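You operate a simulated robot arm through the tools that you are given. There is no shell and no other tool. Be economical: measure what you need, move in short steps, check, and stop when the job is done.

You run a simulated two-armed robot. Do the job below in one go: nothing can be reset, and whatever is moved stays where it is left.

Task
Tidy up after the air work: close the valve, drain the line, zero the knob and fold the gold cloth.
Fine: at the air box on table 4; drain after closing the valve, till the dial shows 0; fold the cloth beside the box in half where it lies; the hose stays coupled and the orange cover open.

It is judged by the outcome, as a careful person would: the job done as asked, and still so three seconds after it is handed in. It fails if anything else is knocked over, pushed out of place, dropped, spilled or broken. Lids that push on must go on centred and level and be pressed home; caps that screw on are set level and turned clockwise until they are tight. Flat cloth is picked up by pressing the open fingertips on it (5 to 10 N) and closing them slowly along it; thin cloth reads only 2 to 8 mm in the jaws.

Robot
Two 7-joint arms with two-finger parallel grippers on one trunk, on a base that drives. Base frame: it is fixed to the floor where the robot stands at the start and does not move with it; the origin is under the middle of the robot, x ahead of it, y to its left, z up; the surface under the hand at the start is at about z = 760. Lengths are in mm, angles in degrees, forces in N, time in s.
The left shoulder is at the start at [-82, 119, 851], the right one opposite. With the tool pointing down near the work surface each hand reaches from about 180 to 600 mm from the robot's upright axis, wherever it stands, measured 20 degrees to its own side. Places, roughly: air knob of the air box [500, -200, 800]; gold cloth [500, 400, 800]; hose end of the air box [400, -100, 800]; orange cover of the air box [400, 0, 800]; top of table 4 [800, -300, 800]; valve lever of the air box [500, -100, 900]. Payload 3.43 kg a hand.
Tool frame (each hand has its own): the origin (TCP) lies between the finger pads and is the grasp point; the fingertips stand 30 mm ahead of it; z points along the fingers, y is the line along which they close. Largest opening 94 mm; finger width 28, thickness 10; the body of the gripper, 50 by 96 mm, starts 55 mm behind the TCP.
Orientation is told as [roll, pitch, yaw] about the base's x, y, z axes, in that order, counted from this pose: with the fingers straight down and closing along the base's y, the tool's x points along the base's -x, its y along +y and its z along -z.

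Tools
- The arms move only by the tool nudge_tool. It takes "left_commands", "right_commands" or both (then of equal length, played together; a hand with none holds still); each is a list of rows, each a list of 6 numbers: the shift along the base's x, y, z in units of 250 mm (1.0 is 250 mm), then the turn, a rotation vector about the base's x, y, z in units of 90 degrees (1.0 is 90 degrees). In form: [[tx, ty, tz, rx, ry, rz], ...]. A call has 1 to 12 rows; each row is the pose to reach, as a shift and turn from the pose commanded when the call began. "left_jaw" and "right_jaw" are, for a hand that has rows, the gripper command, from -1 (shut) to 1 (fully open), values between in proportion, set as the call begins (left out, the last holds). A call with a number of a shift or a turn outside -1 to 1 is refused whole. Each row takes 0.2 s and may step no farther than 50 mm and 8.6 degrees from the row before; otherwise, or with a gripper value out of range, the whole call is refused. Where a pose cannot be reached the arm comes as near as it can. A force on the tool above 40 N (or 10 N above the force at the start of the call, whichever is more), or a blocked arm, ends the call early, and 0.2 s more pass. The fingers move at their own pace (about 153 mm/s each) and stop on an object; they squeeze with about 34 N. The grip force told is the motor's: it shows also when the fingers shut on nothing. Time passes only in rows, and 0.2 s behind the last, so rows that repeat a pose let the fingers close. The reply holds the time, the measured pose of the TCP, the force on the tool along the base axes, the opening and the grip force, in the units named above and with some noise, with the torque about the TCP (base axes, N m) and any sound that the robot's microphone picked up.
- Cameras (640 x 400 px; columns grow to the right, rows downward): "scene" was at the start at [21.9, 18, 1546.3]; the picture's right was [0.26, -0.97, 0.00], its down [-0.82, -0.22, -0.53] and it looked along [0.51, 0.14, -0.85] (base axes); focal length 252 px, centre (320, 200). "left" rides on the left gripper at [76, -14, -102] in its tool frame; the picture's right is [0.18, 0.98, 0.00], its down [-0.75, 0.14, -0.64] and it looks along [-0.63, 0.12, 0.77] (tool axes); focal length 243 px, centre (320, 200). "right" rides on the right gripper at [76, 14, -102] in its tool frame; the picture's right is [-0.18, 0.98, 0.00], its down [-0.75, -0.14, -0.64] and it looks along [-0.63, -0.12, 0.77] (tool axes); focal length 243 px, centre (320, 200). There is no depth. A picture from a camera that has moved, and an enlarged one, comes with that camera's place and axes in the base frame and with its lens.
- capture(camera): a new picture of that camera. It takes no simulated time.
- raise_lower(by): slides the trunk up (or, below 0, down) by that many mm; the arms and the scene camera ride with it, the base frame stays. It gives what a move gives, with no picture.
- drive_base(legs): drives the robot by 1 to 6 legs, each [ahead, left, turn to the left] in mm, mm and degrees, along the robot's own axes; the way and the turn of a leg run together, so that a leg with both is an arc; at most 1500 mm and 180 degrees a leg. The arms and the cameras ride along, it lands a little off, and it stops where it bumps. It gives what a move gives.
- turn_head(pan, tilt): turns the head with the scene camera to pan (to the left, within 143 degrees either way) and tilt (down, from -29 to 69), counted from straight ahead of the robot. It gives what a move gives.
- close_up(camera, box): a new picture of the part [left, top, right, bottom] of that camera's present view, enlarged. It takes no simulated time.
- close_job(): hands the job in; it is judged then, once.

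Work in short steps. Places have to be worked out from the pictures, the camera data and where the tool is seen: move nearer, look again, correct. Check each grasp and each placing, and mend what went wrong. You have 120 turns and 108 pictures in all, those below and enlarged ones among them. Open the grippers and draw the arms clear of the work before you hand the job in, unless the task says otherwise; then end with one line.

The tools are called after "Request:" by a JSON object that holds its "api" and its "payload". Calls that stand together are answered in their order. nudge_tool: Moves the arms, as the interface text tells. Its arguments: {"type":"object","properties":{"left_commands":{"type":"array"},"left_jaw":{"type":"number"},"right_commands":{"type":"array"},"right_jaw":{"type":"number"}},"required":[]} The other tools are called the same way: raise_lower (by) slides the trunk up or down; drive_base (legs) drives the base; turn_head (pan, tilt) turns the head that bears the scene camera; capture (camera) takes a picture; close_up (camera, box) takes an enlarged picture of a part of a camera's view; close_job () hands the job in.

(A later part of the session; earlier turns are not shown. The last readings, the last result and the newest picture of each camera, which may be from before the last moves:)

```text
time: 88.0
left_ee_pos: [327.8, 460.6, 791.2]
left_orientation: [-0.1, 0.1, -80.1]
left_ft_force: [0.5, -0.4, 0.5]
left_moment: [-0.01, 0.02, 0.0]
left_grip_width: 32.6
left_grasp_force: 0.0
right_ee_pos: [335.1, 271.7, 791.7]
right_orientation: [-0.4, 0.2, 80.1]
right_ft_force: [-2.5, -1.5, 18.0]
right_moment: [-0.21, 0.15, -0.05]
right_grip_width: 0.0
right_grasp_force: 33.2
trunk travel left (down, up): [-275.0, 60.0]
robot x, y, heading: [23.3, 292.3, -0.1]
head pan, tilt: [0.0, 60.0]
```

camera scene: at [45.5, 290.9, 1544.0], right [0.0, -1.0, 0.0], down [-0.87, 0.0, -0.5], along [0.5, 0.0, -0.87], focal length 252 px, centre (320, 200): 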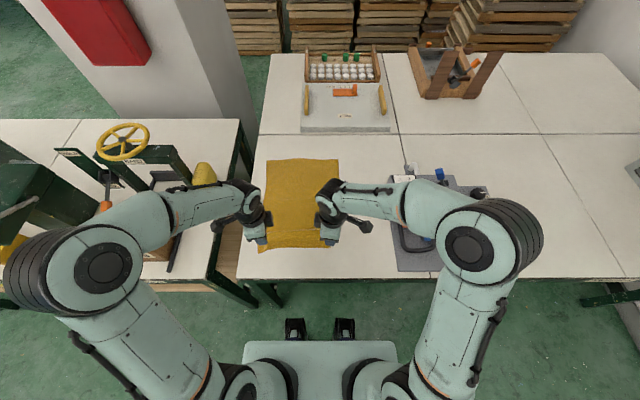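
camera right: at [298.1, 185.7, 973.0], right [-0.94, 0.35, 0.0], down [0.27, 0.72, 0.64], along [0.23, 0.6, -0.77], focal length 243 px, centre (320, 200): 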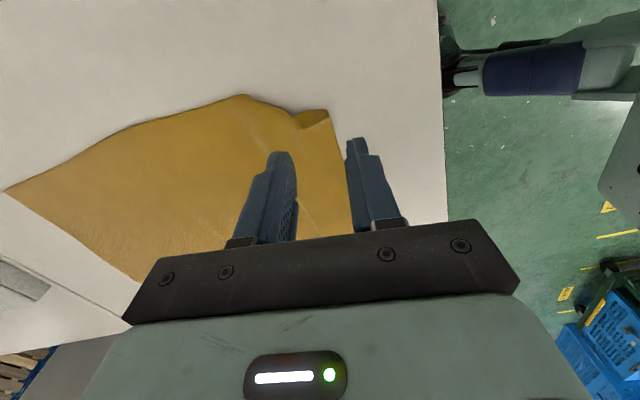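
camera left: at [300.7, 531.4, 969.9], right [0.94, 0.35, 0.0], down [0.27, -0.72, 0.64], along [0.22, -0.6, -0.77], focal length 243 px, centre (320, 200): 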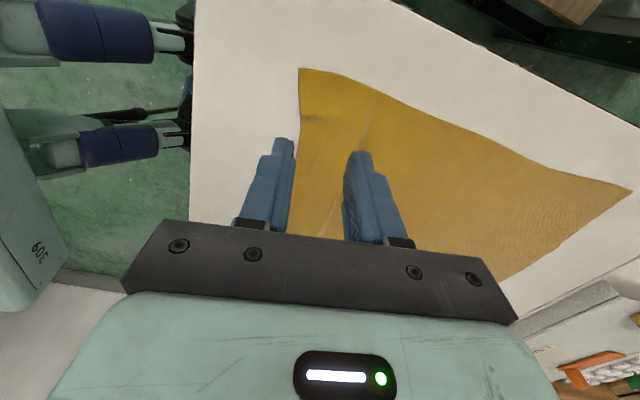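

The right hand presses at 18 N, so I ease it a little and drag 45 mm outward.

Request:
{"api": "nudge_tool", "payload": {"right_commands": [[0, -0.01, 0.003, 0, 0, 0], [0, -0.04, 0.003, 0, 0, 0], [0, -0.08, 0.003, 0, 0, 0], [0, -0.12, 0.003, 0, 0, 0], [0, -0.16, 0.003, 0, 0, 0], [0, -0.18, 0.003, 0, 0, 0]]}}

Request:
{"api": "nudge_tool", "payload": {"right_commands": [[0, 0, 0.1, 0, 0, 0], [0, 0, 0.3, 0, 0, 0], [0, 0.1, 0.4, 0, 0, 0]], "right_jaw": -0.4}}

Request:
{"api": "close_up", "payload": {"camera": "right", "box": [100, 20, 440, 230]}}

```text
time: 89.4
left_ee_pos: [327.4, 460.3, 792.2]
left_orientation: [0.2, 0.0, -80.1]
left_ft_force: [0.4, -0.2, -0.1]
left_moment: [0.03, 0.01, -0.01]
left_grip_width: 32.8
left_grasp_force: 0.1
right_ee_pos: [333.0, 225.4, 791.7]
right_orientation: [-0.2, 0.4, 80.1]
right_ft_force: [-0.1, 4.7, 17.6]
right_moment: [-0.03, 0.1, -0.01]
right_grip_width: 0.0
right_grasp_force: 32.7
trunk travel left (down, up): [-275.0, 60.0]
robot x, y, heading: [24.2, 289.3, -0.2]
head pan, tilt: [0.0, 60.0]
```

```text
time: 90.2
left_ee_pos: [329.0, 460.2, 792.0]
left_orientation: [0.0, 0.0, -80.1]
left_ft_force: [0.2, 0.0, 0.6]
left_moment: [0.0, -0.01, 0.03]
left_grip_width: 32.9
left_grasp_force: 0.0
right_ee_pos: [334.6, 249.4, 889.2]
right_orientation: [-0.1, 0.4, 80.2]
right_ft_force: [0.3, -0.4, 0.0]
right_moment: [0.03, 0.02, 0.01]
right_grip_width: 28.2
right_grasp_force: 0.1
trunk travel left (down, up): [-275.0, 60.0]
robot x, y, heading: [23.8, 290.4, -0.1]
head pan, tilt: [0.0, 60.0]
```

```text
1.88 times, centred on (270, 125) of right
camera zoom: at [307.2, 178.3, 993.8], right [-0.94, 0.35, 0.0], down [0.27, 0.72, 0.64], along [0.23, 0.6, -0.77], focal length 457 px, centre (414, 341)
```

zoom: 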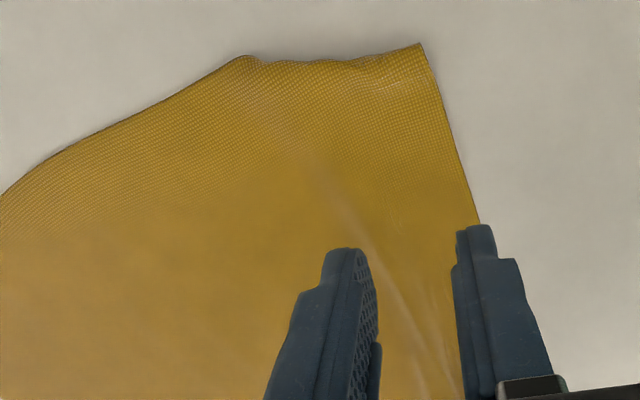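

The right corner is now spread out at [315,205]. I align both hands at exactly ±90° yaw above the near edge, with jaws at 24 mm.

Request:
{"api": "nudge_tool", "payload": {"left_commands": [[0, 0, 0.08, 0, 0, 0], [0.012, 0.024, 0.08, 0, 0, -0.05], [0.012, 0.024, 0.06, 0, 0, -0.105], [0.012, 0.024, 0.04, 0, 0, -0.105], [0.012, 0.024, 0.036, 0, 0, -0.105]], "right_commands": [[0.012, -0.076, -0.1, 0, 0, 0.05], [0.012, -0.076, -0.2, 0, 0, 0.105], [0.012, -0.076, -0.3, 0, 0, 0.105], [0.012, -0.076, -0.34, 0, 0, 0.105], [0.012, -0.076, -0.35, 0, 0, 0.105]], "left_jaw": -0.49, "right_jaw": -0.49}}

Request:
{"api": "close_up", "payload": {"camera": "left", "box": [200, 20, 460, 230]}}

Request:
{"api": "close_up", "payload": {"camera": "right", "box": [160, 20, 420, 230]}}

```text
time: 91.4
left_ee_pos: [330.8, 465.5, 801.2]
left_orientation: [0.0, 0.1, -89.6]
left_ft_force: [0.6, -0.2, -0.5]
left_moment: [0.02, 0.01, -0.03]
left_grip_width: 24.0
left_grasp_force: 0.0
right_ee_pos: [336.9, 230.3, 801.8]
right_orientation: [-0.2, 0.4, 89.5]
right_ft_force: [-0.7, 0.0, 0.1]
right_moment: [-0.03, -0.01, -0.02]
right_grip_width: 24.0
right_grasp_force: 0.2
trunk travel left (down, up): [-275.0, 60.0]
robot x, y, heading: [24.3, 290.5, -0.3]
head pan, tilt: [0.0, 60.0]
```

```text
1.90 times, centred on (330, 125) of left
camera zoom: at [315.7, 540.7, 903.0], right [0.98, 0.19, 0.0], down [0.15, -0.75, 0.64], along [0.12, -0.63, -0.77], focal length 462 px, centre (301, 343)
```

zoom: 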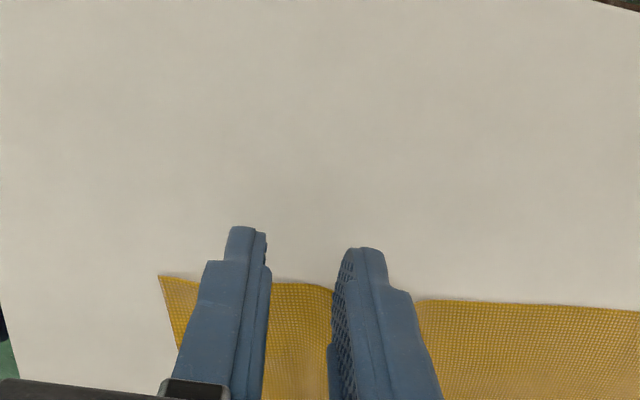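

```text
1.90 times, centred on (290, 125) of right
camera zoom: at [322.5, 154.9, 905.2], right [-0.98, 0.19, 0.0], down [0.14, 0.76, 0.64], along [0.13, 0.63, -0.77], focal length 462 px, centre (377, 343)
```

zoom: 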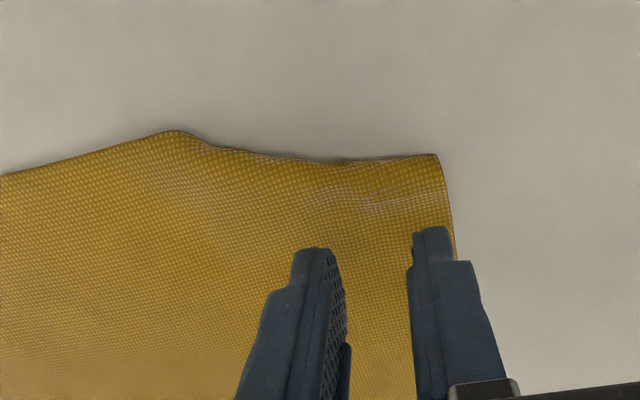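

My drag pulled the cloth rightward, and the left corner is now at about [283,446]. I raise the hands to see the whole cloth before correcting it.

Request:
{"api": "nudge_tool", "payload": {"left_commands": [[-0.1, 0.1, 0.14, 0, 0, 0], [-0.2, 0.2, 0.28, 0, 0, 0], [-0.3, 0.3, 0.4, 0, 0, 0], [-0.4, 0.4, 0.5, 0, 0, 0]], "right_commands": [[-0.1, -0.1, 0.14, 0, 0, 0], [-0.2, -0.2, 0.28, 0, 0, 0], [-0.3, -0.3, 0.4, 0, 0, 0], [-0.4, -0.4, 0.5, 0, 0, 0]]}}

Request:
{"api": "close_up", "payload": {"camera": "scene", "box": [220, 130, 400, 270]}}

```text
time: 92.4
left_ee_pos: [229.4, 566.6, 927.7]
left_orientation: [0.0, 0.0, -89.6]
left_ft_force: [0.3, 0.3, 0.6]
left_moment: [-0.01, -0.02, 0.0]
left_grip_width: 24.1
left_grasp_force: 0.0
right_ee_pos: [237.4, 130.9, 930.3]
right_orientation: [-0.3, 0.3, 89.6]
right_ft_force: [-0.3, 0.2, 0.3]
right_moment: [0.02, -0.04, 0.03]
right_grip_width: 24.0
right_grasp_force: 0.1
trunk travel left (down, up): [-275.0, 60.0]
robot x, y, heading: [21.9, 291.9, 0.0]
head pan, tilt: [0.0, 60.0]
```

```text
2.86 times, centred on (310, 200) of scene
camera zoom: at [43.1, 290.7, 1544.0], right [0.0, -1.0, 0.0], down [-0.87, 0.0, -0.5], along [0.5, 0.0, -0.87], focal length 720 px, centre (349, 200)
```

zoom: 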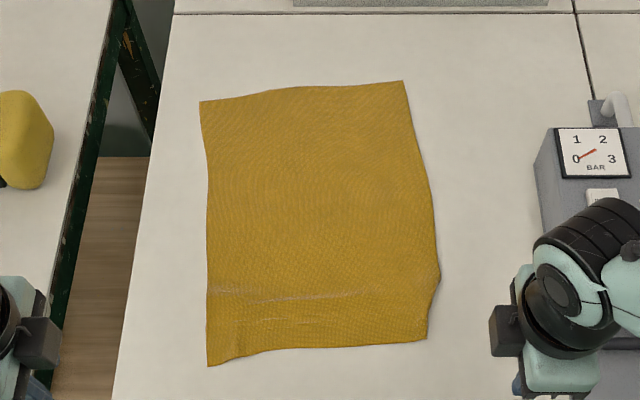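

The cloth lies flat, turned about 5°: NL [281,447], NR [312,203], FR [682,218], FL [648,493]. I go to the x-closing pinch points just inside the near corners and feel down gently.

Request:
{"api": "nudge_tool", "payload": {"left_commands": [[0.09, -0.15, 0, 0, 0, 0], [0.18, -0.3, 0, 0, 0, 0], [0.27, -0.45, -0.08, 0, 0, 0], [0.336, -0.556, -0.2, 0, 0, 0], [0.336, -0.556, -0.36, 0, 0, 0], [0.336, -0.556, -0.5, 0, 0, 0], [0.336, -0.556, -0.535, 0, 0, 0], [0.336, -0.556, -0.535, 0, 0, 0]], "right_commands": [[0.1, 0.1, 0, 0, 0, 0], [0.2, 0.2, 0, 0, 0, 0], [0.3, 0.3, -0.08, 0, 0, 0], [0.396, 0.364, -0.2, 0, 0, 0], [0.396, 0.364, -0.36, 0, 0, 0], [0.396, 0.364, -0.5, 0, 0, 0], [0.396, 0.364, -0.545, 0, 0, 0], [0.396, 0.364, -0.545, 0, 0, 0]]}}

Request:
{"api": "close_up", "payload": {"camera": "left", "box": [200, 20, 460, 230]}}

Request:
{"api": "close_up", "payload": {"camera": "right", "box": [160, 20, 420, 230]}}

```text
time: 94.2
left_ee_pos: [316.7, 427.1, 791.4]
left_orientation: [0.0, 0.1, -89.5]
left_ft_force: [0.2, 0.9, -1.0]
left_moment: [-0.01, -0.02, 0.03]
left_grip_width: 24.1
left_grasp_force: 0.0
right_ee_pos: [337.2, 224.1, 792.8]
right_orientation: [-0.3, 0.2, 89.7]
right_ft_force: [1.0, -1.0, 6.2]
right_moment: [-0.09, 0.03, -0.01]
right_grip_width: 23.6
right_grasp_force: 0.0
trunk travel left (down, up): [-275.0, 60.0]
robot x, y, heading: [23.2, 289.8, -0.2]
head pan, tilt: [0.0, 60.0]
```

```text
1.90 times, centred on (330, 125) of left
camera zoom: at [300.9, 501.8, 894.3], right [0.98, 0.19, 0.0], down [0.15, -0.75, 0.64], along [0.12, -0.63, -0.77], focal length 462 px, centre (301, 343)
```

zoom: 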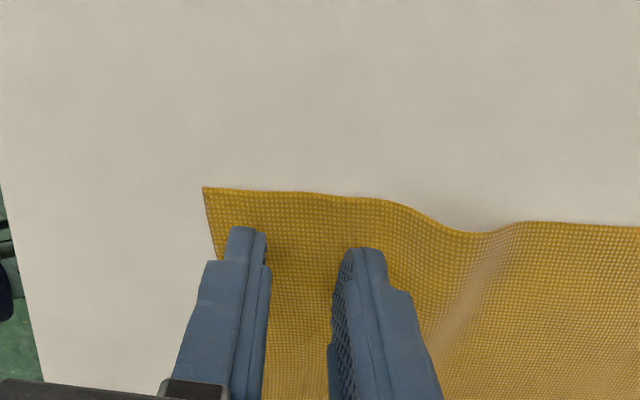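

```text
1.90 times, centred on (290, 125) of right
camera zoom: at [322.3, 148.2, 895.2], right [-0.98, 0.19, -0.01], down [0.14, 0.76, 0.64], along [0.13, 0.63, -0.77], focal length 462 px, centre (377, 343)
```

zoom: 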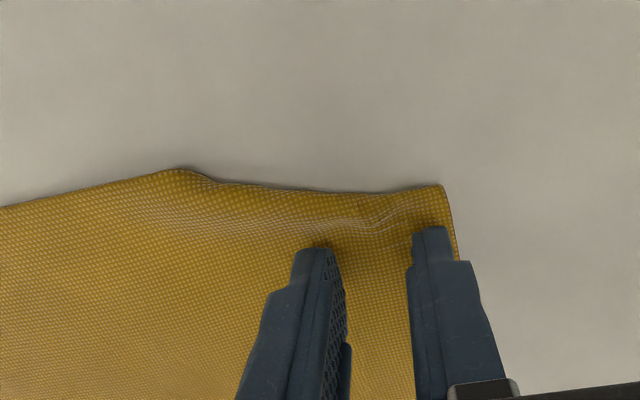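

Both finger pairs sit fully on the cloth near its corners. I press the left slightly more, then close both slowly.

Request:
{"api": "nudge_tool", "payload": {"left_commands": [[0, 0, -0.006, 0, 0, 0], [0, 0, -0.006, 0, 0, 0]], "right_commands": [[0, 0, 0, 0, 0, 0], [0, 0, -0.001, 0, 0, 0]], "left_jaw": -0.54, "right_jaw": -0.54}}

Request:
{"api": "nudge_tool", "payload": {"left_commands": [[0, 0, 0, 0, 0, 0]], "right_commands": [[0, 0, 0, 0, 0, 0]], "left_jaw": -0.62, "right_jaw": -0.62}}

```text
time: 94.8
left_ee_pos: [317.7, 427.7, 792.6]
left_orientation: [0.2, 0.1, -89.4]
left_ft_force: [-0.7, 1.6, 14.5]
left_moment: [0.05, 0.24, -0.02]
left_grip_width: 21.9
left_grasp_force: 0.1
right_ee_pos: [336.1, 223.7, 791.9]
right_orientation: [-0.2, 0.3, 89.6]
right_ft_force: [1.2, 0.5, 4.0]
right_moment: [0.0, 0.04, 0.02]
right_grip_width: 21.1
right_grasp_force: 0.1
trunk travel left (down, up): [-275.0, 60.0]
robot x, y, heading: [21.2, 288.0, -0.2]
head pan, tilt: [0.0, 60.0]
```

```text
time: 95.2
left_ee_pos: [317.5, 426.4, 789.9]
left_orientation: [0.3, 0.1, -89.5]
left_ft_force: [2.8, -0.4, 16.6]
left_moment: [-0.02, 0.14, 0.01]
left_grip_width: 16.4
left_grasp_force: 0.0
right_ee_pos: [336.8, 222.0, 791.8]
right_orientation: [-0.1, 0.3, 89.4]
right_ft_force: [0.0, 0.2, 4.9]
right_moment: [-0.04, 0.05, -0.06]
right_grip_width: 17.7
right_grasp_force: 0.1
trunk travel left (down, up): [-275.0, 60.0]
robot x, y, heading: [19.5, 289.2, -0.2]
head pan, tilt: [0.0, 60.0]
```

The left presses 16 N and the right 5 N. I trim both and keep closing.

Request:
{"api": "nudge_tool", "payload": {"left_commands": [[0, 0, 0.003, 0, 0, 0]], "right_commands": [[0, 0, -0.003, 0, 0, 0]], "left_jaw": -0.71, "right_jaw": -0.71}}

Request:
{"api": "nudge_tool", "payload": {"left_commands": [[0, 0, 0.001, 0, 0, 0]], "right_commands": [[0, 0, 0, 0, 0, 0]], "left_jaw": -0.8, "right_jaw": -0.8}}

Request:
{"api": "nudge_tool", "payload": {"left_commands": [[0, 0, 0, 0, 0, 0]], "right_commands": [[0, 0, 0, 0, 0, 0]], "left_jaw": -0.88, "right_jaw": -0.88}}

Request:
{"api": "nudge_tool", "payload": {"left_commands": [[0, 0, 0, 0, 0, 0], [0, 0, 0, 0, 0, 0]], "right_commands": [[0, 0, 0, 0, 0, 0], [0, 0, 0, 0, 0, 0]], "left_jaw": -1, "right_jaw": -1}}

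```text
time: 95.6
left_ee_pos: [315.7, 427.4, 789.8]
left_orientation: [0.1, 0.2, -89.5]
left_ft_force: [0.9, -0.2, 7.8]
left_moment: [-0.03, 0.0, 0.02]
left_grip_width: 12.2
left_grasp_force: 0.1
right_ee_pos: [335.6, 222.8, 792.8]
right_orientation: [-0.3, 0.3, 89.6]
right_ft_force: [0.4, -0.4, 12.5]
right_moment: [-0.09, 0.09, 0.01]
right_grip_width: 13.1
right_grasp_force: 0.1
trunk travel left (down, up): [-275.0, 60.0]
robot x, y, heading: [25.1, 291.4, 0.1]
head pan, tilt: [0.0, 60.0]
```

```text
time: 96.0
left_ee_pos: [315.8, 427.5, 791.7]
left_orientation: [0.0, 0.1, -89.5]
left_ft_force: [0.7, -0.7, 6.8]
left_moment: [-0.03, 0.05, 0.03]
left_grip_width: 8.8
left_grasp_force: 0.1
right_ee_pos: [335.8, 223.2, 792.2]
right_orientation: [-0.3, 0.3, 89.6]
right_ft_force: [1.2, 0.8, 13.6]
right_moment: [-0.1, 0.03, 0.01]
right_grip_width: 8.1
right_grasp_force: 0.0
trunk travel left (down, up): [-275.0, 60.0]
robot x, y, heading: [23.7, 289.9, -0.1]
head pan, tilt: [0.0, 60.0]
```

```text
time: 96.4
left_ee_pos: [315.2, 426.6, 791.5]
left_orientation: [0.1, 0.2, -89.4]
left_ft_force: [-0.3, -0.9, 4.6]
left_moment: [-0.01, 0.02, -0.02]
left_grip_width: 5.7
left_grasp_force: 0.4
right_ee_pos: [335.9, 224.0, 791.6]
right_orientation: [-0.3, 0.3, 89.5]
right_ft_force: [-0.1, 0.8, 16.5]
right_moment: [-0.11, 0.01, 0.0]
right_grip_width: 4.5
right_grasp_force: 0.0
trunk travel left (down, up): [-275.0, 60.0]
robot x, y, heading: [26.6, 294.7, -0.0]
head pan, tilt: [0.0, 60.0]
```

```text
time: 97.0
left_ee_pos: [315.8, 427.5, 792.2]
left_orientation: [0.2, 0.2, -89.5]
left_ft_force: [0.7, -1.0, 3.0]
left_moment: [-0.02, -0.05, 0.01]
left_grip_width: 1.5
left_grasp_force: 34.2
right_ee_pos: [335.3, 223.5, 791.3]
right_orientation: [-0.2, 0.2, 89.5]
right_ft_force: [-2.3, 1.6, 19.9]
right_moment: [-0.13, 0.12, -0.02]
right_grip_width: 1.9
right_grasp_force: 33.4
trunk travel left (down, up): [-275.0, 60.0]
robot x, y, heading: [23.5, 288.5, -0.1]
head pan, tilt: [0.0, 60.0]
```

Both grips hold, but this pinch sits about 40 mm inside the edge and would leave a wide turned-back strip. I release it here. I'll re-pinch with jaws closing along y and only about 10 mm of finger overlapping the very edge, keeping the edge taut between the hands.

Request:
{"api": "nudge_tool", "payload": {"left_commands": [[0, 0, 0, 0, 0, 0], [0, 0, 0.01, 0, 0, 0], [0, 0, 0.15, 0, 0, 0.08], [0, 0, 0.3, 0, 0, 0.17], [0, 0, 0.3, 0, 0, 0.26], [0, 0, 0.3, 0, 0, 0.35], [0, 0, 0.3, 0, 0, 0.44], [0, 0, 0.3, 0, 0, 0.53], [0, 0, 0.3, 0, 0, 0.62], [0, 0, 0.3, 0, 0, 0.71], [0, 0, 0.3, 0, 0, 0.8], [0, 0, 0.3, 0, 0, 0.89]], "right_commands": [[0, 0, 0.004, 0, 0, 0], [0, 0, 0.014, 0, 0, 0], [0, 0, 0.15, 0, 0, -0.08], [0, 0, 0.3, 0, 0, -0.17], [0, 0, 0.3, 0, 0, -0.26], [0, 0, 0.3, 0, 0, -0.35], [0, 0, 0.3, 0, 0, -0.44], [0, 0, 0.3, 0, 0, -0.53], [0, 0, 0.3, 0, 0, -0.62], [0, 0, 0.3, 0, 0, -0.71], [0, 0, 0.3, 0, 0, -0.8], [0, 0, 0.3, 0, 0, -0.89]], "left_jaw": -0.45, "right_jaw": -0.45}}

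Request:
{"api": "nudge_tool", "payload": {"left_commands": [[-0.1, 0.1, 0.1, 0, 0, 0.08], [-0.2, 0.2, 0.2, 0, 0, 0.105], [-0.3, 0.3, 0.2, 0, 0, 0.105]], "right_commands": [[-0.1, -0.1, 0.1, 0, 0, -0.08], [-0.2, -0.2, 0.2, 0, 0, -0.105], [-0.3, -0.3, 0.2, 0, 0, -0.105]]}}

Request:
{"api": "close_up", "payload": {"camera": "scene", "box": [220, 130, 400, 270]}}

```text
time: 99.6
left_ee_pos: [315.0, 427.7, 866.6]
left_orientation: [0.1, 0.2, -9.2]
left_ft_force: [0.6, 0.2, -1.4]
left_moment: [-0.01, 0.01, 0.01]
left_grip_width: 26.0
left_grasp_force: 0.1
right_ee_pos: [336.7, 220.8, 867.0]
right_orientation: [-0.2, 0.3, 9.2]
right_ft_force: [-0.1, -0.3, 0.1]
right_moment: [-0.02, 0.01, 0.03]
right_grip_width: 26.0
right_grasp_force: 0.0
trunk travel left (down, up): [-275.0, 60.0]
robot x, y, heading: [25.2, 292.3, -0.1]
head pan, tilt: [0.0, 60.0]
```

```text
time: 100.4
left_ee_pos: [239.1, 502.0, 917.2]
left_orientation: [-0.1, 0.2, 0.2]
left_ft_force: [-1.0, 0.7, -0.2]
left_moment: [0.0, -0.02, -0.02]
left_grip_width: 25.8
left_grasp_force: 0.1
right_ee_pos: [260.5, 145.2, 916.9]
right_orientation: [-0.2, 0.3, -0.1]
right_ft_force: [0.8, -0.7, -0.2]
right_moment: [-0.03, 0.0, -0.01]
right_grip_width: 26.1
right_grasp_force: 0.0
trunk travel left (down, up): [-275.0, 60.0]
robot x, y, heading: [27.1, 288.9, -0.1]
head pan, tilt: [0.0, 60.0]
```

```text
2.86 times, centred on (310, 200) of scene
camera zoom: at [43.7, 290.7, 1544.0], right [0.0, -1.0, 0.0], down [-0.87, 0.0, -0.5], along [0.5, 0.0, -0.87], focal length 720 px, centre (349, 200)
```

zoom: 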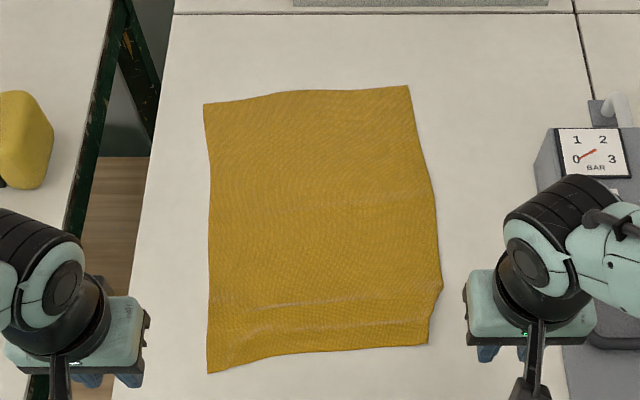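

The cloth is flat again, with NL [274,446] and NR [306,202]. I position over the very edge: left at (281,424) yawed to match, right at (303,226).

Request:
{"api": "nudge_tool", "payload": {"left_commands": [[0.08, -0.15, 0, 0, 0, 0.04], [0.168, -0.312, 0, 0, 0, 0.08], [0.168, -0.312, -0.18, 0, 0, 0.08], [0.168, -0.312, -0.36, 0, 0, 0.08], [0.168, -0.312, -0.46, 0, 0, 0.08], [0.168, -0.312, -0.49, 0, 0, 0.08], [0.168, -0.312, -0.5, 0, 0, 0.08]], "right_commands": [[0.08, 0.16, 0, 0, 0, 0], [0.17, 0.324, 0, 0, 0, 0], [0.17, 0.324, -0.18, 0, 0, 0], [0.17, 0.324, -0.36, 0, 0, 0], [0.17, 0.324, -0.46, 0, 0, 0], [0.17, 0.324, -0.48, 0, 0, 0], [0.17, 0.324, -0.492, 0, 0, 0]]}}

Request:
{"api": "close_up", "payload": {"camera": "left", "box": [190, 60, 450, 230]}}

Request:
{"api": "close_up", "payload": {"camera": "right", "box": [190, 60, 450, 230]}}

```text
time: 102.0
left_ee_pos: [282.9, 424.0, 791.9]
left_orientation: [-0.1, 0.1, 7.3]
left_ft_force: [-1.3, 1.4, 1.0]
left_moment: [0.03, 0.0, 0.0]
left_grip_width: 25.9
left_grasp_force: 0.0
right_ee_pos: [304.6, 228.7, 793.5]
right_orientation: [-0.2, 0.3, 0.0]
right_ft_force: [-0.6, -0.2, -0.1]
right_moment: [-0.02, 0.02, 0.05]
right_grip_width: 25.7
right_grasp_force: 0.1
trunk travel left (down, up): [-275.0, 60.0]
robot x, y, heading: [20.0, 291.5, -0.5]
head pan, tilt: [0.0, 60.0]
```

```text
2.35 times, centred on (320, 145) of left
camera zoom: at [208.4, 399.5, 893.9], right [-0.31, 0.95, 0.0], down [0.73, 0.23, 0.64], along [0.61, 0.2, -0.77], focal length 571 px, centre (320, 329)
```

zoom: 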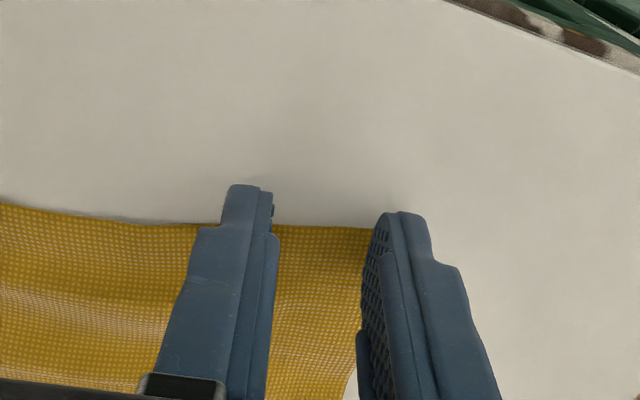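

```text
2.35 times, centred on (320, 145) of right
camera zoom: at [229.3, 243.4, 896.2], right [0.18, 0.98, 0.0], down [0.76, -0.14, 0.64], along [0.63, -0.12, -0.77], focal length 571 px, centre (320, 329)
```

zoom: 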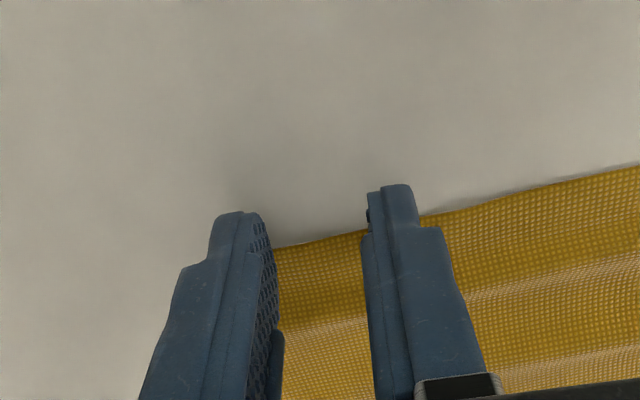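

The left outer finger is just off the corner. I shift the left 14 mm inward and the right 7 mm inward and 3 mm forward, then press.

Request:
{"api": "nudge_tool", "payload": {"left_commands": [[0, 0, 0.016, 0, 0, 0], [0.004, -0.056, 0.016, 0, 0, 0], [0.004, -0.056, 0, 0, 0, 0], [0.004, -0.056, -0.004, 0, 0, 0]], "right_commands": [[0, 0, 0.01, 0, 0, 0], [0.012, 0.028, 0.01, 0, 0, 0], [0.012, 0.028, -0.004, 0, 0, 0], [0.012, 0.028, -0.012, 0, 0, 0]]}}

```text
time: 103.0
left_ee_pos: [282.6, 411.2, 791.7]
left_orientation: [-0.1, 0.0, 7.2]
left_ft_force: [0.0, 0.4, 1.9]
left_moment: [0.0, 0.01, -0.02]
left_grip_width: 25.7
left_grasp_force: 0.0
right_ee_pos: [307.3, 234.1, 790.9]
right_orientation: [-0.1, 0.1, 0.0]
right_ft_force: [-3.0, -1.9, 22.8]
right_moment: [-0.5, -0.17, -0.04]
right_grip_width: 26.3
right_grasp_force: 0.8
trunk travel left (down, up): [-275.0, 60.0]
robot x, y, heading: [21.3, 290.6, -0.2]
head pan, tilt: [0.0, 60.0]
```

The right presses too hard and the left too lightly. I trim both and start closing.

Request:
{"api": "nudge_tool", "payload": {"left_commands": [[0, 0, -0.006, 0, 0, 0], [0, 0, -0.006, 0, 0, 0]], "right_commands": [[0, 0, 0.006, 0, 0, 0], [0, 0, 0.006, 0, 0, 0]]}}

Request:
{"api": "nudge_tool", "payload": {"left_commands": [[0, 0, 0, 0, 0, 0]], "right_commands": [[0, 0, 0, 0, 0, 0]], "left_jaw": -0.53, "right_jaw": -0.53}}

```text
time: 103.8
left_ee_pos: [283.9, 409.8, 792.6]
left_orientation: [0.0, -0.1, 7.2]
left_ft_force: [-3.1, 1.4, 17.1]
left_moment: [0.11, -0.04, 0.03]
left_grip_width: 25.9
left_grasp_force: 0.0
right_ee_pos: [307.4, 236.1, 792.2]
right_orientation: [-0.1, 0.2, 0.1]
right_ft_force: [-0.6, -2.4, 9.0]
right_moment: [-0.25, -0.04, -0.04]
right_grip_width: 26.7
right_grasp_force: 0.5
trunk travel left (down, up): [-275.0, 60.0]
robot x, y, heading: [24.9, 290.8, -0.2]
head pan, tilt: [0.0, 60.0]
stopped in row 2 (left hand): the force on the tool passed its limit at 41 N (the readings are from after the stop); the commanded pose is now the measured one
```

```text
time: 104.2
left_ee_pos: [284.3, 409.9, 791.2]
left_orientation: [-0.1, -0.2, 7.2]
left_ft_force: [0.4, -1.9, 17.6]
left_moment: [0.03, -0.11, 0.03]
left_grip_width: 20.2
left_grasp_force: 0.1
right_ee_pos: [307.6, 235.7, 792.0]
right_orientation: [-0.1, 0.2, 0.1]
right_ft_force: [-0.1, 1.9, 10.1]
right_moment: [-0.09, -0.09, 0.02]
right_grip_width: 20.7
right_grasp_force: 0.1
trunk travel left (down, up): [-275.0, 60.0]
robot x, y, heading: [21.6, 290.7, -0.3]
head pan, tilt: [0.0, 60.0]
```

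The left is now at 17 N, so I ease it slightly and continue closing step by step.

Request:
{"api": "nudge_tool", "payload": {"left_commands": [[0, 0, 0.002, 0, 0, 0]], "right_commands": [[0, 0, 0, 0, 0, 0]], "left_jaw": -0.62, "right_jaw": -0.62}}

Request:
{"api": "nudge_tool", "payload": {"left_commands": [[0, 0, 0.001, 0, 0, 0]], "right_commands": [[0, 0, 0, 0, 0, 0]], "left_jaw": -0.71, "right_jaw": -0.71}}

Request:
{"api": "nudge_tool", "payload": {"left_commands": [[0, 0, 0, 0, 0, 0]], "right_commands": [[0, 0, 0, 0, 0, 0]], "left_jaw": -0.8, "right_jaw": -0.8}}

Request:
{"api": "nudge_tool", "payload": {"left_commands": [[0, 0, 0, 0, 0, 0]], "right_commands": [[0, 0, 0, 0, 0, 0]], "left_jaw": -0.88, "right_jaw": -0.88}}

Request:
{"api": "nudge_tool", "payload": {"left_commands": [[0, 0, 0, 0, 0, 0], [0, 0, 0, 0, 0, 0]], "right_commands": [[0, 0, 0, 0, 0, 0], [0, 0, 0, 0, 0, 0]], "left_jaw": -1, "right_jaw": -1}}

```text
time: 104.6
left_ee_pos: [284.3, 410.5, 790.0]
left_orientation: [-0.1, -0.1, 7.2]
left_ft_force: [1.5, -2.1, 13.4]
left_moment: [0.03, -0.21, -0.01]
left_grip_width: 16.6
left_grasp_force: 0.2
right_ee_pos: [308.2, 234.8, 792.3]
right_orientation: [-0.1, 0.1, 0.0]
right_ft_force: [-0.3, 2.3, 14.2]
right_moment: [-0.17, -0.13, -0.01]
right_grip_width: 16.7
right_grasp_force: 0.1
trunk travel left (down, up): [-275.0, 60.0]
robot x, y, heading: [20.2, 290.7, -0.2]
head pan, tilt: [0.0, 60.0]
```

```text
time: 105.0
left_ee_pos: [285.1, 410.9, 792.0]
left_orientation: [0.0, -0.1, 7.1]
left_ft_force: [-0.9, 0.0, 12.5]
left_moment: [-0.01, -0.13, 0.03]
left_grip_width: 11.9
left_grasp_force: 0.1
right_ee_pos: [307.5, 236.2, 792.0]
right_orientation: [-0.2, 0.2, 0.1]
right_ft_force: [0.0, 2.6, 12.8]
right_moment: [-0.11, -0.16, 0.06]
right_grip_width: 12.3
right_grasp_force: 0.1
trunk travel left (down, up): [-275.0, 60.0]
robot x, y, heading: [23.1, 291.5, -0.2]
head pan, tilt: [0.0, 60.0]
```

```text
time: 105.4
left_ee_pos: [283.6, 410.4, 792.4]
left_orientation: [0.0, -0.1, 7.1]
left_ft_force: [-0.9, -2.4, 11.6]
left_moment: [-0.07, -0.05, -0.04]
left_grip_width: 9.0
left_grasp_force: 0.0
right_ee_pos: [307.1, 235.4, 791.8]
right_orientation: [-0.2, 0.2, 0.2]
right_ft_force: [0.8, 4.4, 15.9]
right_moment: [-0.02, -0.16, 0.05]
right_grip_width: 7.9
right_grasp_force: 0.1
trunk travel left (down, up): [-275.0, 60.0]
robot x, y, heading: [22.4, 293.3, -0.2]
head pan, tilt: [0.0, 60.0]
```

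```text
time: 105.8
left_ee_pos: [284.4, 410.7, 792.2]
left_orientation: [-0.1, -0.1, 7.1]
left_ft_force: [-0.2, -3.9, 8.2]
left_moment: [-0.11, -0.06, -0.03]
left_grip_width: 6.2
left_grasp_force: 0.8
right_ee_pos: [307.4, 238.1, 790.9]
right_orientation: [0.0, 0.1, 0.1]
right_ft_force: [0.0, 5.5, 15.8]
right_moment: [0.07, -0.18, 0.08]
right_grip_width: 6.2
right_grasp_force: 0.2
trunk travel left (down, up): [-275.0, 60.0]
robot x, y, heading: [26.0, 290.0, -0.1]
head pan, tilt: [0.0, 60.0]
```

```text
time: 106.4
left_ee_pos: [283.3, 409.2, 791.2]
left_orientation: [-0.1, -0.1, 7.3]
left_ft_force: [1.1, -10.6, 2.2]
left_moment: [-0.27, -0.04, -0.15]
left_grip_width: 1.8
left_grasp_force: 34.3
right_ee_pos: [306.8, 235.8, 792.4]
right_orientation: [-0.1, 0.3, 0.1]
right_ft_force: [-1.6, 6.5, 20.4]
right_moment: [0.07, -0.2, 0.07]
right_grip_width: 2.0
right_grasp_force: 34.3
trunk travel left (down, up): [-275.0, 60.0]
robot x, y, heading: [19.7, 291.5, -0.1]
head pan, tilt: [0.0, 60.0]
```

Both grips hold the very edge (1.8 and 2.0 mm) with a little tension between them. I carry the edge along a half-circle arc and stop before laying it down.

Request:
{"api": "nudge_tool", "payload": {"left_commands": [[0.008, 0.001, 0.16, 0, 0, 0], [0.04, 0.003, 0.3, 0, 0, 0], [0.112, 0.01, 0.42, 0, 0, 0], [0.22, 0.019, 0.512, 0, 0, 0], [0.36, 0.031, 0.58, 0, 0, 0], [0.512, 0.044, 0.608, 0, 0, 0], [0.672, 0.058, 0.6, 0, -0.055, 0], [0.82, 0.07, 0.568, 0, -0.11, 0], [0.952, 0.082, 0.496, 0, -0.178, 0]], "right_commands": [[0.008, 0.001, 0.16, 0, 0, 0], [0.04, 0.003, 0.3, 0, 0, 0], [0.112, 0.01, 0.42, 0, 0, 0], [0.22, 0.019, 0.512, 0, 0, 0], [0.36, 0.031, 0.58, 0, 0, 0], [0.512, 0.044, 0.608, 0, 0, 0], [0.672, 0.058, 0.6, 0, -0.055, 0], [0.82, 0.07, 0.568, 0, -0.11, 0], [0.952, 0.082, 0.496, 0, -0.178, 0]]}}

Request:
{"api": "nudge_tool", "payload": {"left_commands": [[0.108, 0.009, -0.096, 0, -0.055, 0], [0.192, 0.017, -0.204, 0, -0.11, 0], [0.264, 0.023, -0.304, 0, -0.155, 0], [0.3, 0.027, -0.36, 0, -0.155, 0]], "right_commands": [[0.108, 0.009, -0.096, 0, -0.055, 0], [0.192, 0.017, -0.204, 0, -0.11, 0], [0.264, 0.023, -0.304, 0, -0.155, 0], [0.3, 0.027, -0.36, 0, -0.155, 0]]}}

Request:
{"api": "close_up", "payload": {"camera": "scene", "box": [220, 110, 400, 250]}}

```text
time: 108.4
left_ee_pos: [525.2, 432.0, 914.1]
left_orientation: [-2.2, -16.0, 7.4]
left_ft_force: [-0.2, -12.0, -0.2]
left_moment: [-0.27, -0.01, -0.24]
left_grip_width: 1.9
left_grasp_force: 34.1
right_ee_pos: [547.8, 256.6, 914.1]
right_orientation: [-0.2, -15.7, 0.1]
right_ft_force: [-0.7, 11.9, -0.6]
right_moment: [0.33, 0.05, 0.21]
right_grip_width: 1.8
right_grasp_force: 34.1
trunk travel left (down, up): [-275.0, 60.0]
robot x, y, heading: [21.0, 290.6, 0.0]
head pan, tilt: [0.0, 60.0]
```

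```text
time: 109.4
left_ee_pos: [599.2, 436.6, 827.2]
left_orientation: [-4.2, -29.8, 8.2]
left_ft_force: [1.9, -8.2, -0.1]
left_moment: [-0.13, -0.01, -0.24]
left_grip_width: 1.9
left_grasp_force: 33.9
right_ee_pos: [623.9, 263.3, 825.3]
right_orientation: [-0.1, -29.7, 0.0]
right_ft_force: [-0.7, 7.9, 0.3]
right_moment: [0.2, 0.04, 0.23]
right_grip_width: 2.0
right_grasp_force: 34.1
trunk travel left (down, up): [-275.0, 60.0]
robot x, y, heading: [25.5, 295.4, -0.0]
head pan, tilt: [0.0, 60.0]
```

```text
2.86 times, centred on (310, 180) of scene
camera zoom: at [45.8, 291.1, 1544.1], right [0.0, -1.0, 0.0], down [-0.87, 0.0, -0.5], along [0.5, 0.0, -0.87], focal length 720 px, centre (349, 257)
```

zoom: 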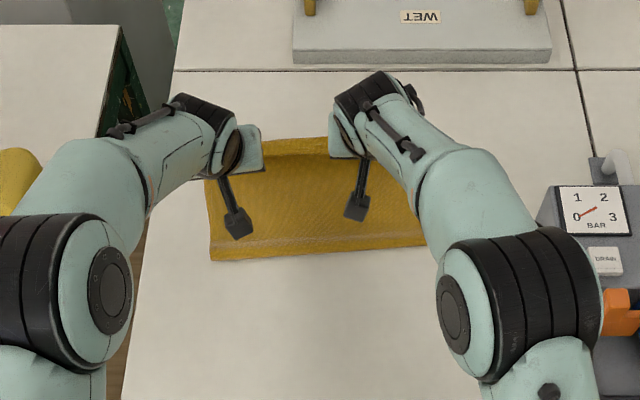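

The fold looks good. I lay the edge down, release, and back the fingers out upward.

Request:
{"api": "nudge_tool", "payload": {"left_commands": [[0.012, 0, -0.05, 0, 0, 0], [0.02, 0, -0.1, 0, 0, 0], [0.02, 0, -0.108, 0, 0, 0]], "right_commands": [[0.012, 0, -0.05, 0, 0, 0], [0.02, 0, -0.1, 0, 0, 0], [0.02, 0, -0.108, 0, 0, 0]]}}

Request:
{"api": "nudge_tool", "payload": {"left_commands": [[0, 0, 0, 0, 0, 0], [0.01, 0, 0.01, 0, 0, 0], [0.02, 0, 0.06, 0, 0, 0], [0, 0, 0.2, 0, 0, 0], [-0.15, 0.05, 0.3, 0, 0, 0], [-0.33, 0.1, 0.35, 0, 0, 0], [-0.5, 0.15, 0.35, 0, 0, 0]], "right_commands": [[0, 0, 0, 0, 0, 0], [0.01, 0, 0.01, 0, 0, 0], [0.02, 0, 0.06, 0, 0, 0], [0, 0, 0.2, 0, 0, 0], [-0.15, -0.05, 0.3, 0, 0, 0], [-0.33, -0.1, 0.35, 0, 0, 0], [-0.5, -0.15, 0.35, 0, 0, 0]], "left_jaw": -0.4, "right_jaw": -0.4}}

Request:
{"api": "close_up", "payload": {"camera": "scene", "box": [220, 110, 400, 250]}}

```text
time: 110.2
left_ee_pos: [602.4, 437.3, 798.4]
left_orientation: [-4.2, -29.8, 8.4]
left_ft_force: [1.5, -9.6, 0.3]
left_moment: [-0.19, -0.03, -0.29]
left_grip_width: 2.2
left_grasp_force: 33.5
right_ee_pos: [625.7, 262.5, 799.3]
right_orientation: [-0.2, -29.7, 0.1]
right_ft_force: [-1.1, 9.7, 1.1]
right_moment: [0.23, 0.01, 0.25]
right_grip_width: 1.9
right_grasp_force: 34.2
trunk travel left (down, up): [-275.0, 60.0]
robot x, y, heading: [21.0, 290.6, -0.2]
head pan, tilt: [0.0, 60.0]
```

```text
time: 111.8
left_ee_pos: [475.2, 474.7, 886.1]
left_orientation: [-4.2, -29.8, 8.5]
left_ft_force: [0.2, 0.5, 0.2]
left_moment: [-0.03, -0.01, 0.01]
left_grip_width: 28.3
left_grasp_force: 0.1
right_ee_pos: [497.9, 225.0, 886.4]
right_orientation: [-0.3, -29.7, 0.0]
right_ft_force: [-0.2, 0.2, -0.3]
right_moment: [0.01, 0.03, -0.02]
right_grip_width: 27.9
right_grasp_force: 0.0
trunk travel left (down, up): [-275.0, 60.0]
robot x, y, heading: [22.0, 292.5, -0.3]
head pan, tilt: [0.0, 60.0]
```

```text
2.86 times, centred on (310, 180) of scene
camera zoom: at [43.5, 290.9, 1544.0], right [0.0, -1.0, 0.0], down [-0.87, 0.0, -0.5], along [0.5, 0.0, -0.87], focal length 720 px, centre (349, 257)
```

zoom: 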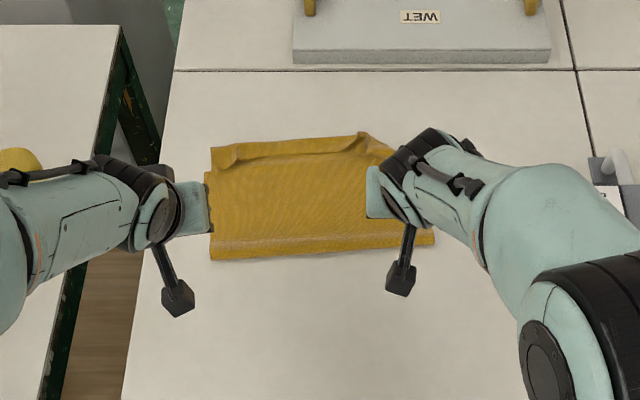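

There is only a narrow band at the far edge. I look at it from the left hand's camera.

Request:
{"api": "close_up", "payload": {"camera": "left", "box": [0, 0, 420, 200]}}

```text
1.52 times, centred on (210, 100) of left
camera zoom: at [359.5, 450.4, 937.5], right [-0.27, 0.95, -0.16], down [0.31, 0.24, 0.92], along [0.91, 0.2, -0.36], focal length 370 px, centre (488, 352)
```

zoom: 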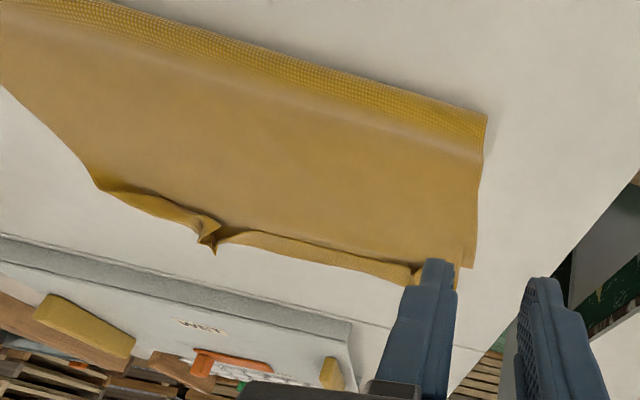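

The strip is turned back about 28 mm and the fold line sits about 18 mm too far forward. I raise the trunk for more reach. Then I press lightly on the top layer with both shut hands, ready to draw it back.

Request:
{"api": "raise_lower", "payload": {"by": 50}}

Request:
{"api": "nudge_tool", "payload": {"left_commands": [[0.1, -0.1, 0, 0, 0.08, 0], [0.24, -0.2, -0.05, 0, 0.16, 0], [0.36, -0.26, -0.14, 0, 0.22, 0], [0.44, -0.26, -0.3, 0, 0.22, 0], [0.48, -0.26, -0.44, 0, 0.22, 0], [0.48, -0.26, -0.51, 0, 0.22, 0], [0.48, -0.26, -0.53, 0, 0.22, 0], [0.48, -0.26, -0.53, 0, 0.22, 0]], "right_commands": [[0.1, 0.12, 0, 0, 0.08, 0], [0.2, 0.24, -0.05, 0, 0.16, 0], [0.32, 0.3, -0.14, 0, 0.22, 0], [0.38, 0.3, -0.3, 0, 0.22, 0], [0.41, 0.3, -0.44, 0, 0.22, 0], [0.41, 0.3, -0.51, 0, 0.22, 0], [0.41, 0.3, -0.53, 0, 0.22, 0], [0.41, 0.3, -0.53, 0, 0.22, 0]], "left_jaw": -1, "right_jaw": -1}}

```text
time: 112.7
left_ee_pos: [477.1, 474.2, 935.4]
left_orientation: [-4.2, -29.8, 8.4]
left_ft_force: [0.4, 0.2, -0.1]
left_moment: [0.0, -0.06, 0.02]
left_grip_width: 28.3
left_grasp_force: 0.1
right_ee_pos: [499.1, 225.9, 935.8]
right_orientation: [-0.3, -29.7, 0.1]
right_ft_force: [-0.6, -0.4, 0.6]
right_moment: [-0.02, 0.0, 0.0]
right_grip_width: 28.4
right_grasp_force: 0.1
trunk travel left (down, up): [-325.0, 10.0]
robot x, y, heading: [23.0, 293.3, -0.3]
head pan, tilt: [0.0, 60.0]
```

```text
time: 114.5
left_ee_pos: [598.7, 411.3, 803.0]
left_orientation: [-1.4, -10.1, 7.3]
left_ft_force: [0.9, -0.7, 0.6]
left_moment: [-0.02, 0.01, 0.04]
left_grip_width: 0.2
left_grasp_force: 32.7
right_ee_pos: [603.2, 300.2, 804.1]
right_orientation: [-0.2, -9.9, 0.0]
right_ft_force: [0.5, 0.6, -0.2]
right_moment: [-0.02, 0.01, 0.0]
right_grip_width: 0.2
right_grasp_force: 32.5
trunk travel left (down, up): [-325.0, 10.0]
robot x, y, heading: [23.2, 290.8, -0.3]
head pan, tilt: [0.0, 60.0]
```

I'm just above the cloth, so I lower both hands gently to contact.

Request:
{"api": "nudge_tool", "payload": {"left_commands": [[0, 0, -0.016, 0, 0, 0], [0, 0, -0.026, 0, 0, 0], [0, 0, -0.026, 0, 0, 0]], "right_commands": [[0, 0, -0.016, 0, 0, 0], [0, 0, -0.03, 0, 0, 0], [0, 0, -0.03, 0, 0, 0]]}}

```text
time: 115.3
left_ee_pos: [598.2, 409.0, 796.6]
left_orientation: [-1.3, -10.0, 7.4]
left_ft_force: [-0.2, 1.1, -0.5]
left_moment: [0.0, -0.02, -0.01]
left_grip_width: 0.0
left_grasp_force: 33.3
right_ee_pos: [602.8, 301.3, 796.9]
right_orientation: [-0.2, -9.8, 0.1]
right_ft_force: [0.6, 0.2, 0.7]
right_moment: [-0.02, -0.01, 0.01]
right_grip_width: 0.0
right_grasp_force: 32.9
trunk travel left (down, up): [-325.0, 10.0]
robot x, y, heading: [22.6, 288.8, -0.4]
head pan, tilt: [0.0, 60.0]
```

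There is no contact yet, so I go 2 mm lower and then draw back 20 mm as a test.

Request:
{"api": "nudge_tool", "payload": {"left_commands": [[0, 0, -0.006, 0, 0, 0], [0, 0, -0.01, 0, 0, 0], [0, 0, -0.01, 0, 0, 0]], "right_commands": [[0, 0, -0.006, 0, 0, 0], [0, 0, -0.01, 0, 0, 0], [0, 0, -0.01, 0, 0, 0]]}}

Request:
{"api": "nudge_tool", "payload": {"left_commands": [[-0.04, 0, 0, 0, 0, 0], [-0.08, 0, 0, 0, 0, 0], [-0.12, 0, 0, 0, 0, 0]], "right_commands": [[-0.04, 0, 0, 0, 0, 0], [-0.08, 0, 0, 0, 0, 0], [-0.12, 0, 0, 0, 0, 0]]}}

Request:
{"api": "close_up", "payload": {"camera": "scene", "box": [220, 110, 400, 250]}}

```text
time: 116.1
left_ee_pos: [597.9, 411.4, 792.4]
left_orientation: [-1.3, -10.1, 7.3]
left_ft_force: [0.5, -0.7, 0.9]
left_moment: [0.02, -0.01, 0.0]
left_grip_width: 0.0
left_grasp_force: 32.8
right_ee_pos: [603.5, 300.9, 793.9]
right_orientation: [-0.2, -9.9, 0.0]
right_ft_force: [0.1, 0.5, 0.4]
right_moment: [0.03, 0.04, -0.02]
right_grip_width: 0.0
right_grasp_force: 32.9
trunk travel left (down, up): [-325.0, 10.0]
robot x, y, heading: [22.4, 291.9, -0.3]
head pan, tilt: [0.0, 60.0]
```

```text
time: 116.9
left_ee_pos: [568.1, 410.7, 794.3]
left_orientation: [-1.3, -10.1, 7.2]
left_ft_force: [0.1, -0.4, 2.4]
left_moment: [0.0, 0.0, 0.02]
left_grip_width: 0.0
left_grasp_force: 32.9
right_ee_pos: [572.5, 299.6, 792.6]
right_orientation: [-0.2, -9.9, 0.1]
right_ft_force: [0.3, -0.1, 0.7]
right_moment: [0.0, -0.01, 0.0]
right_grip_width: 0.0
right_grasp_force: 32.8
trunk travel left (down, up): [-325.0, 10.0]
robot x, y, heading: [21.1, 293.4, -0.2]
head pan, tilt: [0.0, 60.0]
```

```text
2.86 times, centred on (310, 180) of scene
camera zoom: at [44.3, 291.0, 1598.3], right [0.0, -1.0, 0.0], down [-0.87, 0.0, -0.5], along [0.5, 0.0, -0.87], focal length 720 px, centre (349, 257)
```

zoom: 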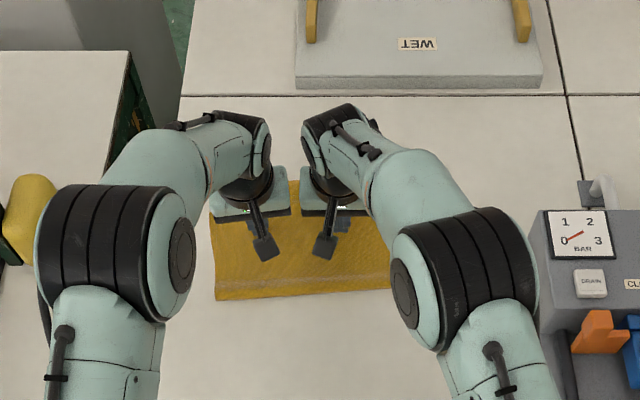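

The light drag shifted the top layer and moved the fold line back to about x≈466, close to ideal. I lift off, back away and inspect.

Request:
{"api": "nudge_tool", "payload": {"left_commands": [[0, 0, 0.15, 0, 0, 0], [-0.1, 0.1, 0.3, 0, 0, 0], [-0.25, 0.2, 0.35, 0, 0, 0], [-0.4, 0.3, 0.38, 0, 0, 0]], "right_commands": [[0, 0, 0.15, 0, 0, 0], [-0.1, -0.1, 0.3, 0, 0, 0], [-0.25, -0.2, 0.35, 0, 0, 0], [-0.4, -0.3, 0.38, 0, 0, 0]]}}

Request:
{"api": "close_up", "payload": {"camera": "scene", "box": [220, 120, 400, 260]}}

```text
refused: row 2 steps farther than a row can; nothing moved
```

```text
2.86 times, centred on (310, 190) of scene
camera zoom: at [44.3, 291.0, 1598.3], right [0.0, -1.0, 0.0], down [-0.87, 0.0, -0.5], along [0.5, 0.0, -0.87], focal length 720 px, centre (349, 229)
```

zoom: 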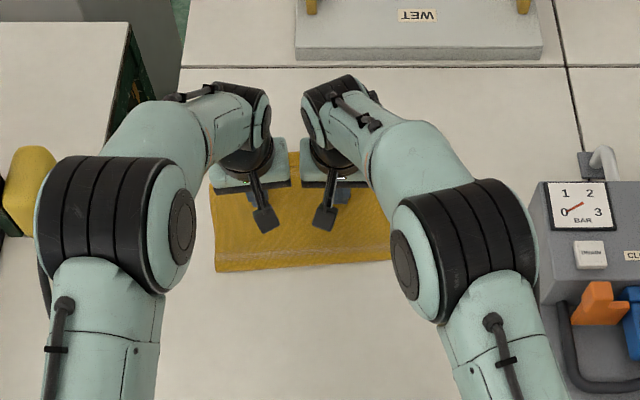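

That step was too large, so I lift off again with smaller steps.

Request:
{"api": "nudge_tool", "payload": {"left_commands": [[0, 0, 0.15, 0, 0, 0], [-0.05, 0.05, 0.3, 0, 0, 0], [-0.17, 0.15, 0.35, 0, 0, 0], [-0.3, 0.25, 0.38, 0, 0, 0], [-0.42, 0.35, 0.38, 0, 0, 0]], "right_commands": [[0, 0, 0.15, 0, 0, 0], [-0.05, -0.05, 0.3, 0, 0, 0], [-0.17, -0.15, 0.35, 0, 0, 0], [-0.3, -0.25, 0.38, 0, 0, 0], [-0.42, -0.35, 0.38, 0, 0, 0]]}}

Request:
{"api": "close_up", "payload": {"camera": "scene", "box": [230, 130, 390, 250]}}

```text
time: 118.1
left_ee_pos: [463.3, 497.1, 889.2]
left_orientation: [-1.2, -10.3, 7.3]
left_ft_force: [0.1, 0.1, -0.4]
left_moment: [0.0, 0.01, 0.0]
left_grip_width: 0.0
left_grasp_force: 32.9
right_ee_pos: [466.2, 214.2, 888.2]
right_orientation: [0.0, -9.9, 0.1]
right_ft_force: [-0.8, 0.6, -0.6]
right_moment: [0.0, 0.02, -0.02]
right_grip_width: 0.0
right_grasp_force: 32.5
trunk travel left (down, up): [-325.0, 10.0]
robot x, y, heading: [21.8, 291.0, -0.1]
head pan, tilt: [0.0, 60.0]
```

```text
3.33 times, centred on (310, 190) of scene
camera zoom: at [43.5, 291.1, 1598.2], right [0.0, -1.0, 0.0], down [-0.87, 0.0, -0.5], along [0.5, 0.0, -0.87], focal length 840 px, centre (353, 233)
```

zoom: 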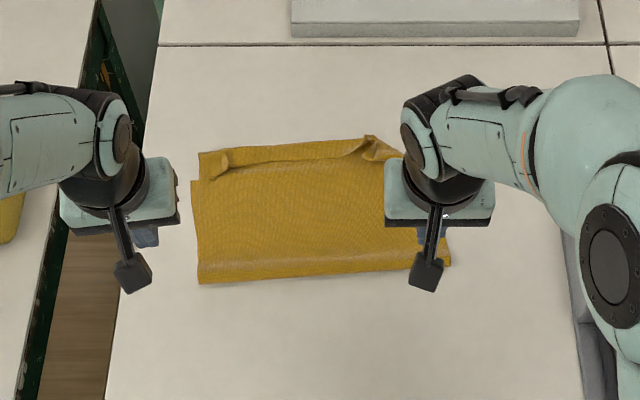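

I need a close look at the left end to tell whether the band is a turned-back flap or the lower layer.

Request:
{"api": "close_up", "payload": {"camera": "left", "box": [60, 0, 400, 210]}}

```text
1.88 times, centred on (230, 105) of left
camera zoom: at [370.4, 471.7, 976.4], right [-0.3, 0.95, -0.06], down [0.6, 0.24, 0.76], along [0.74, 0.2, -0.65], focal length 457 px, centre (489, 379)
```

zoom: 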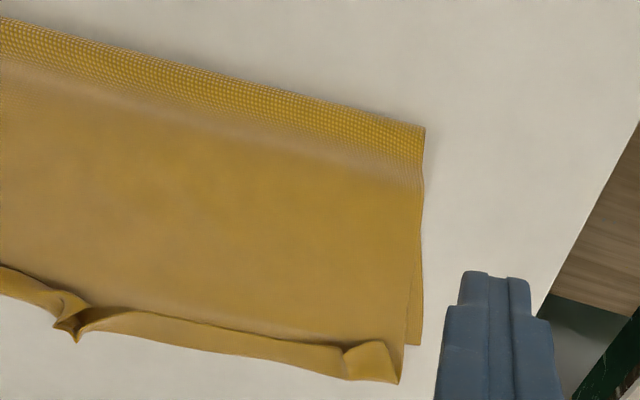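

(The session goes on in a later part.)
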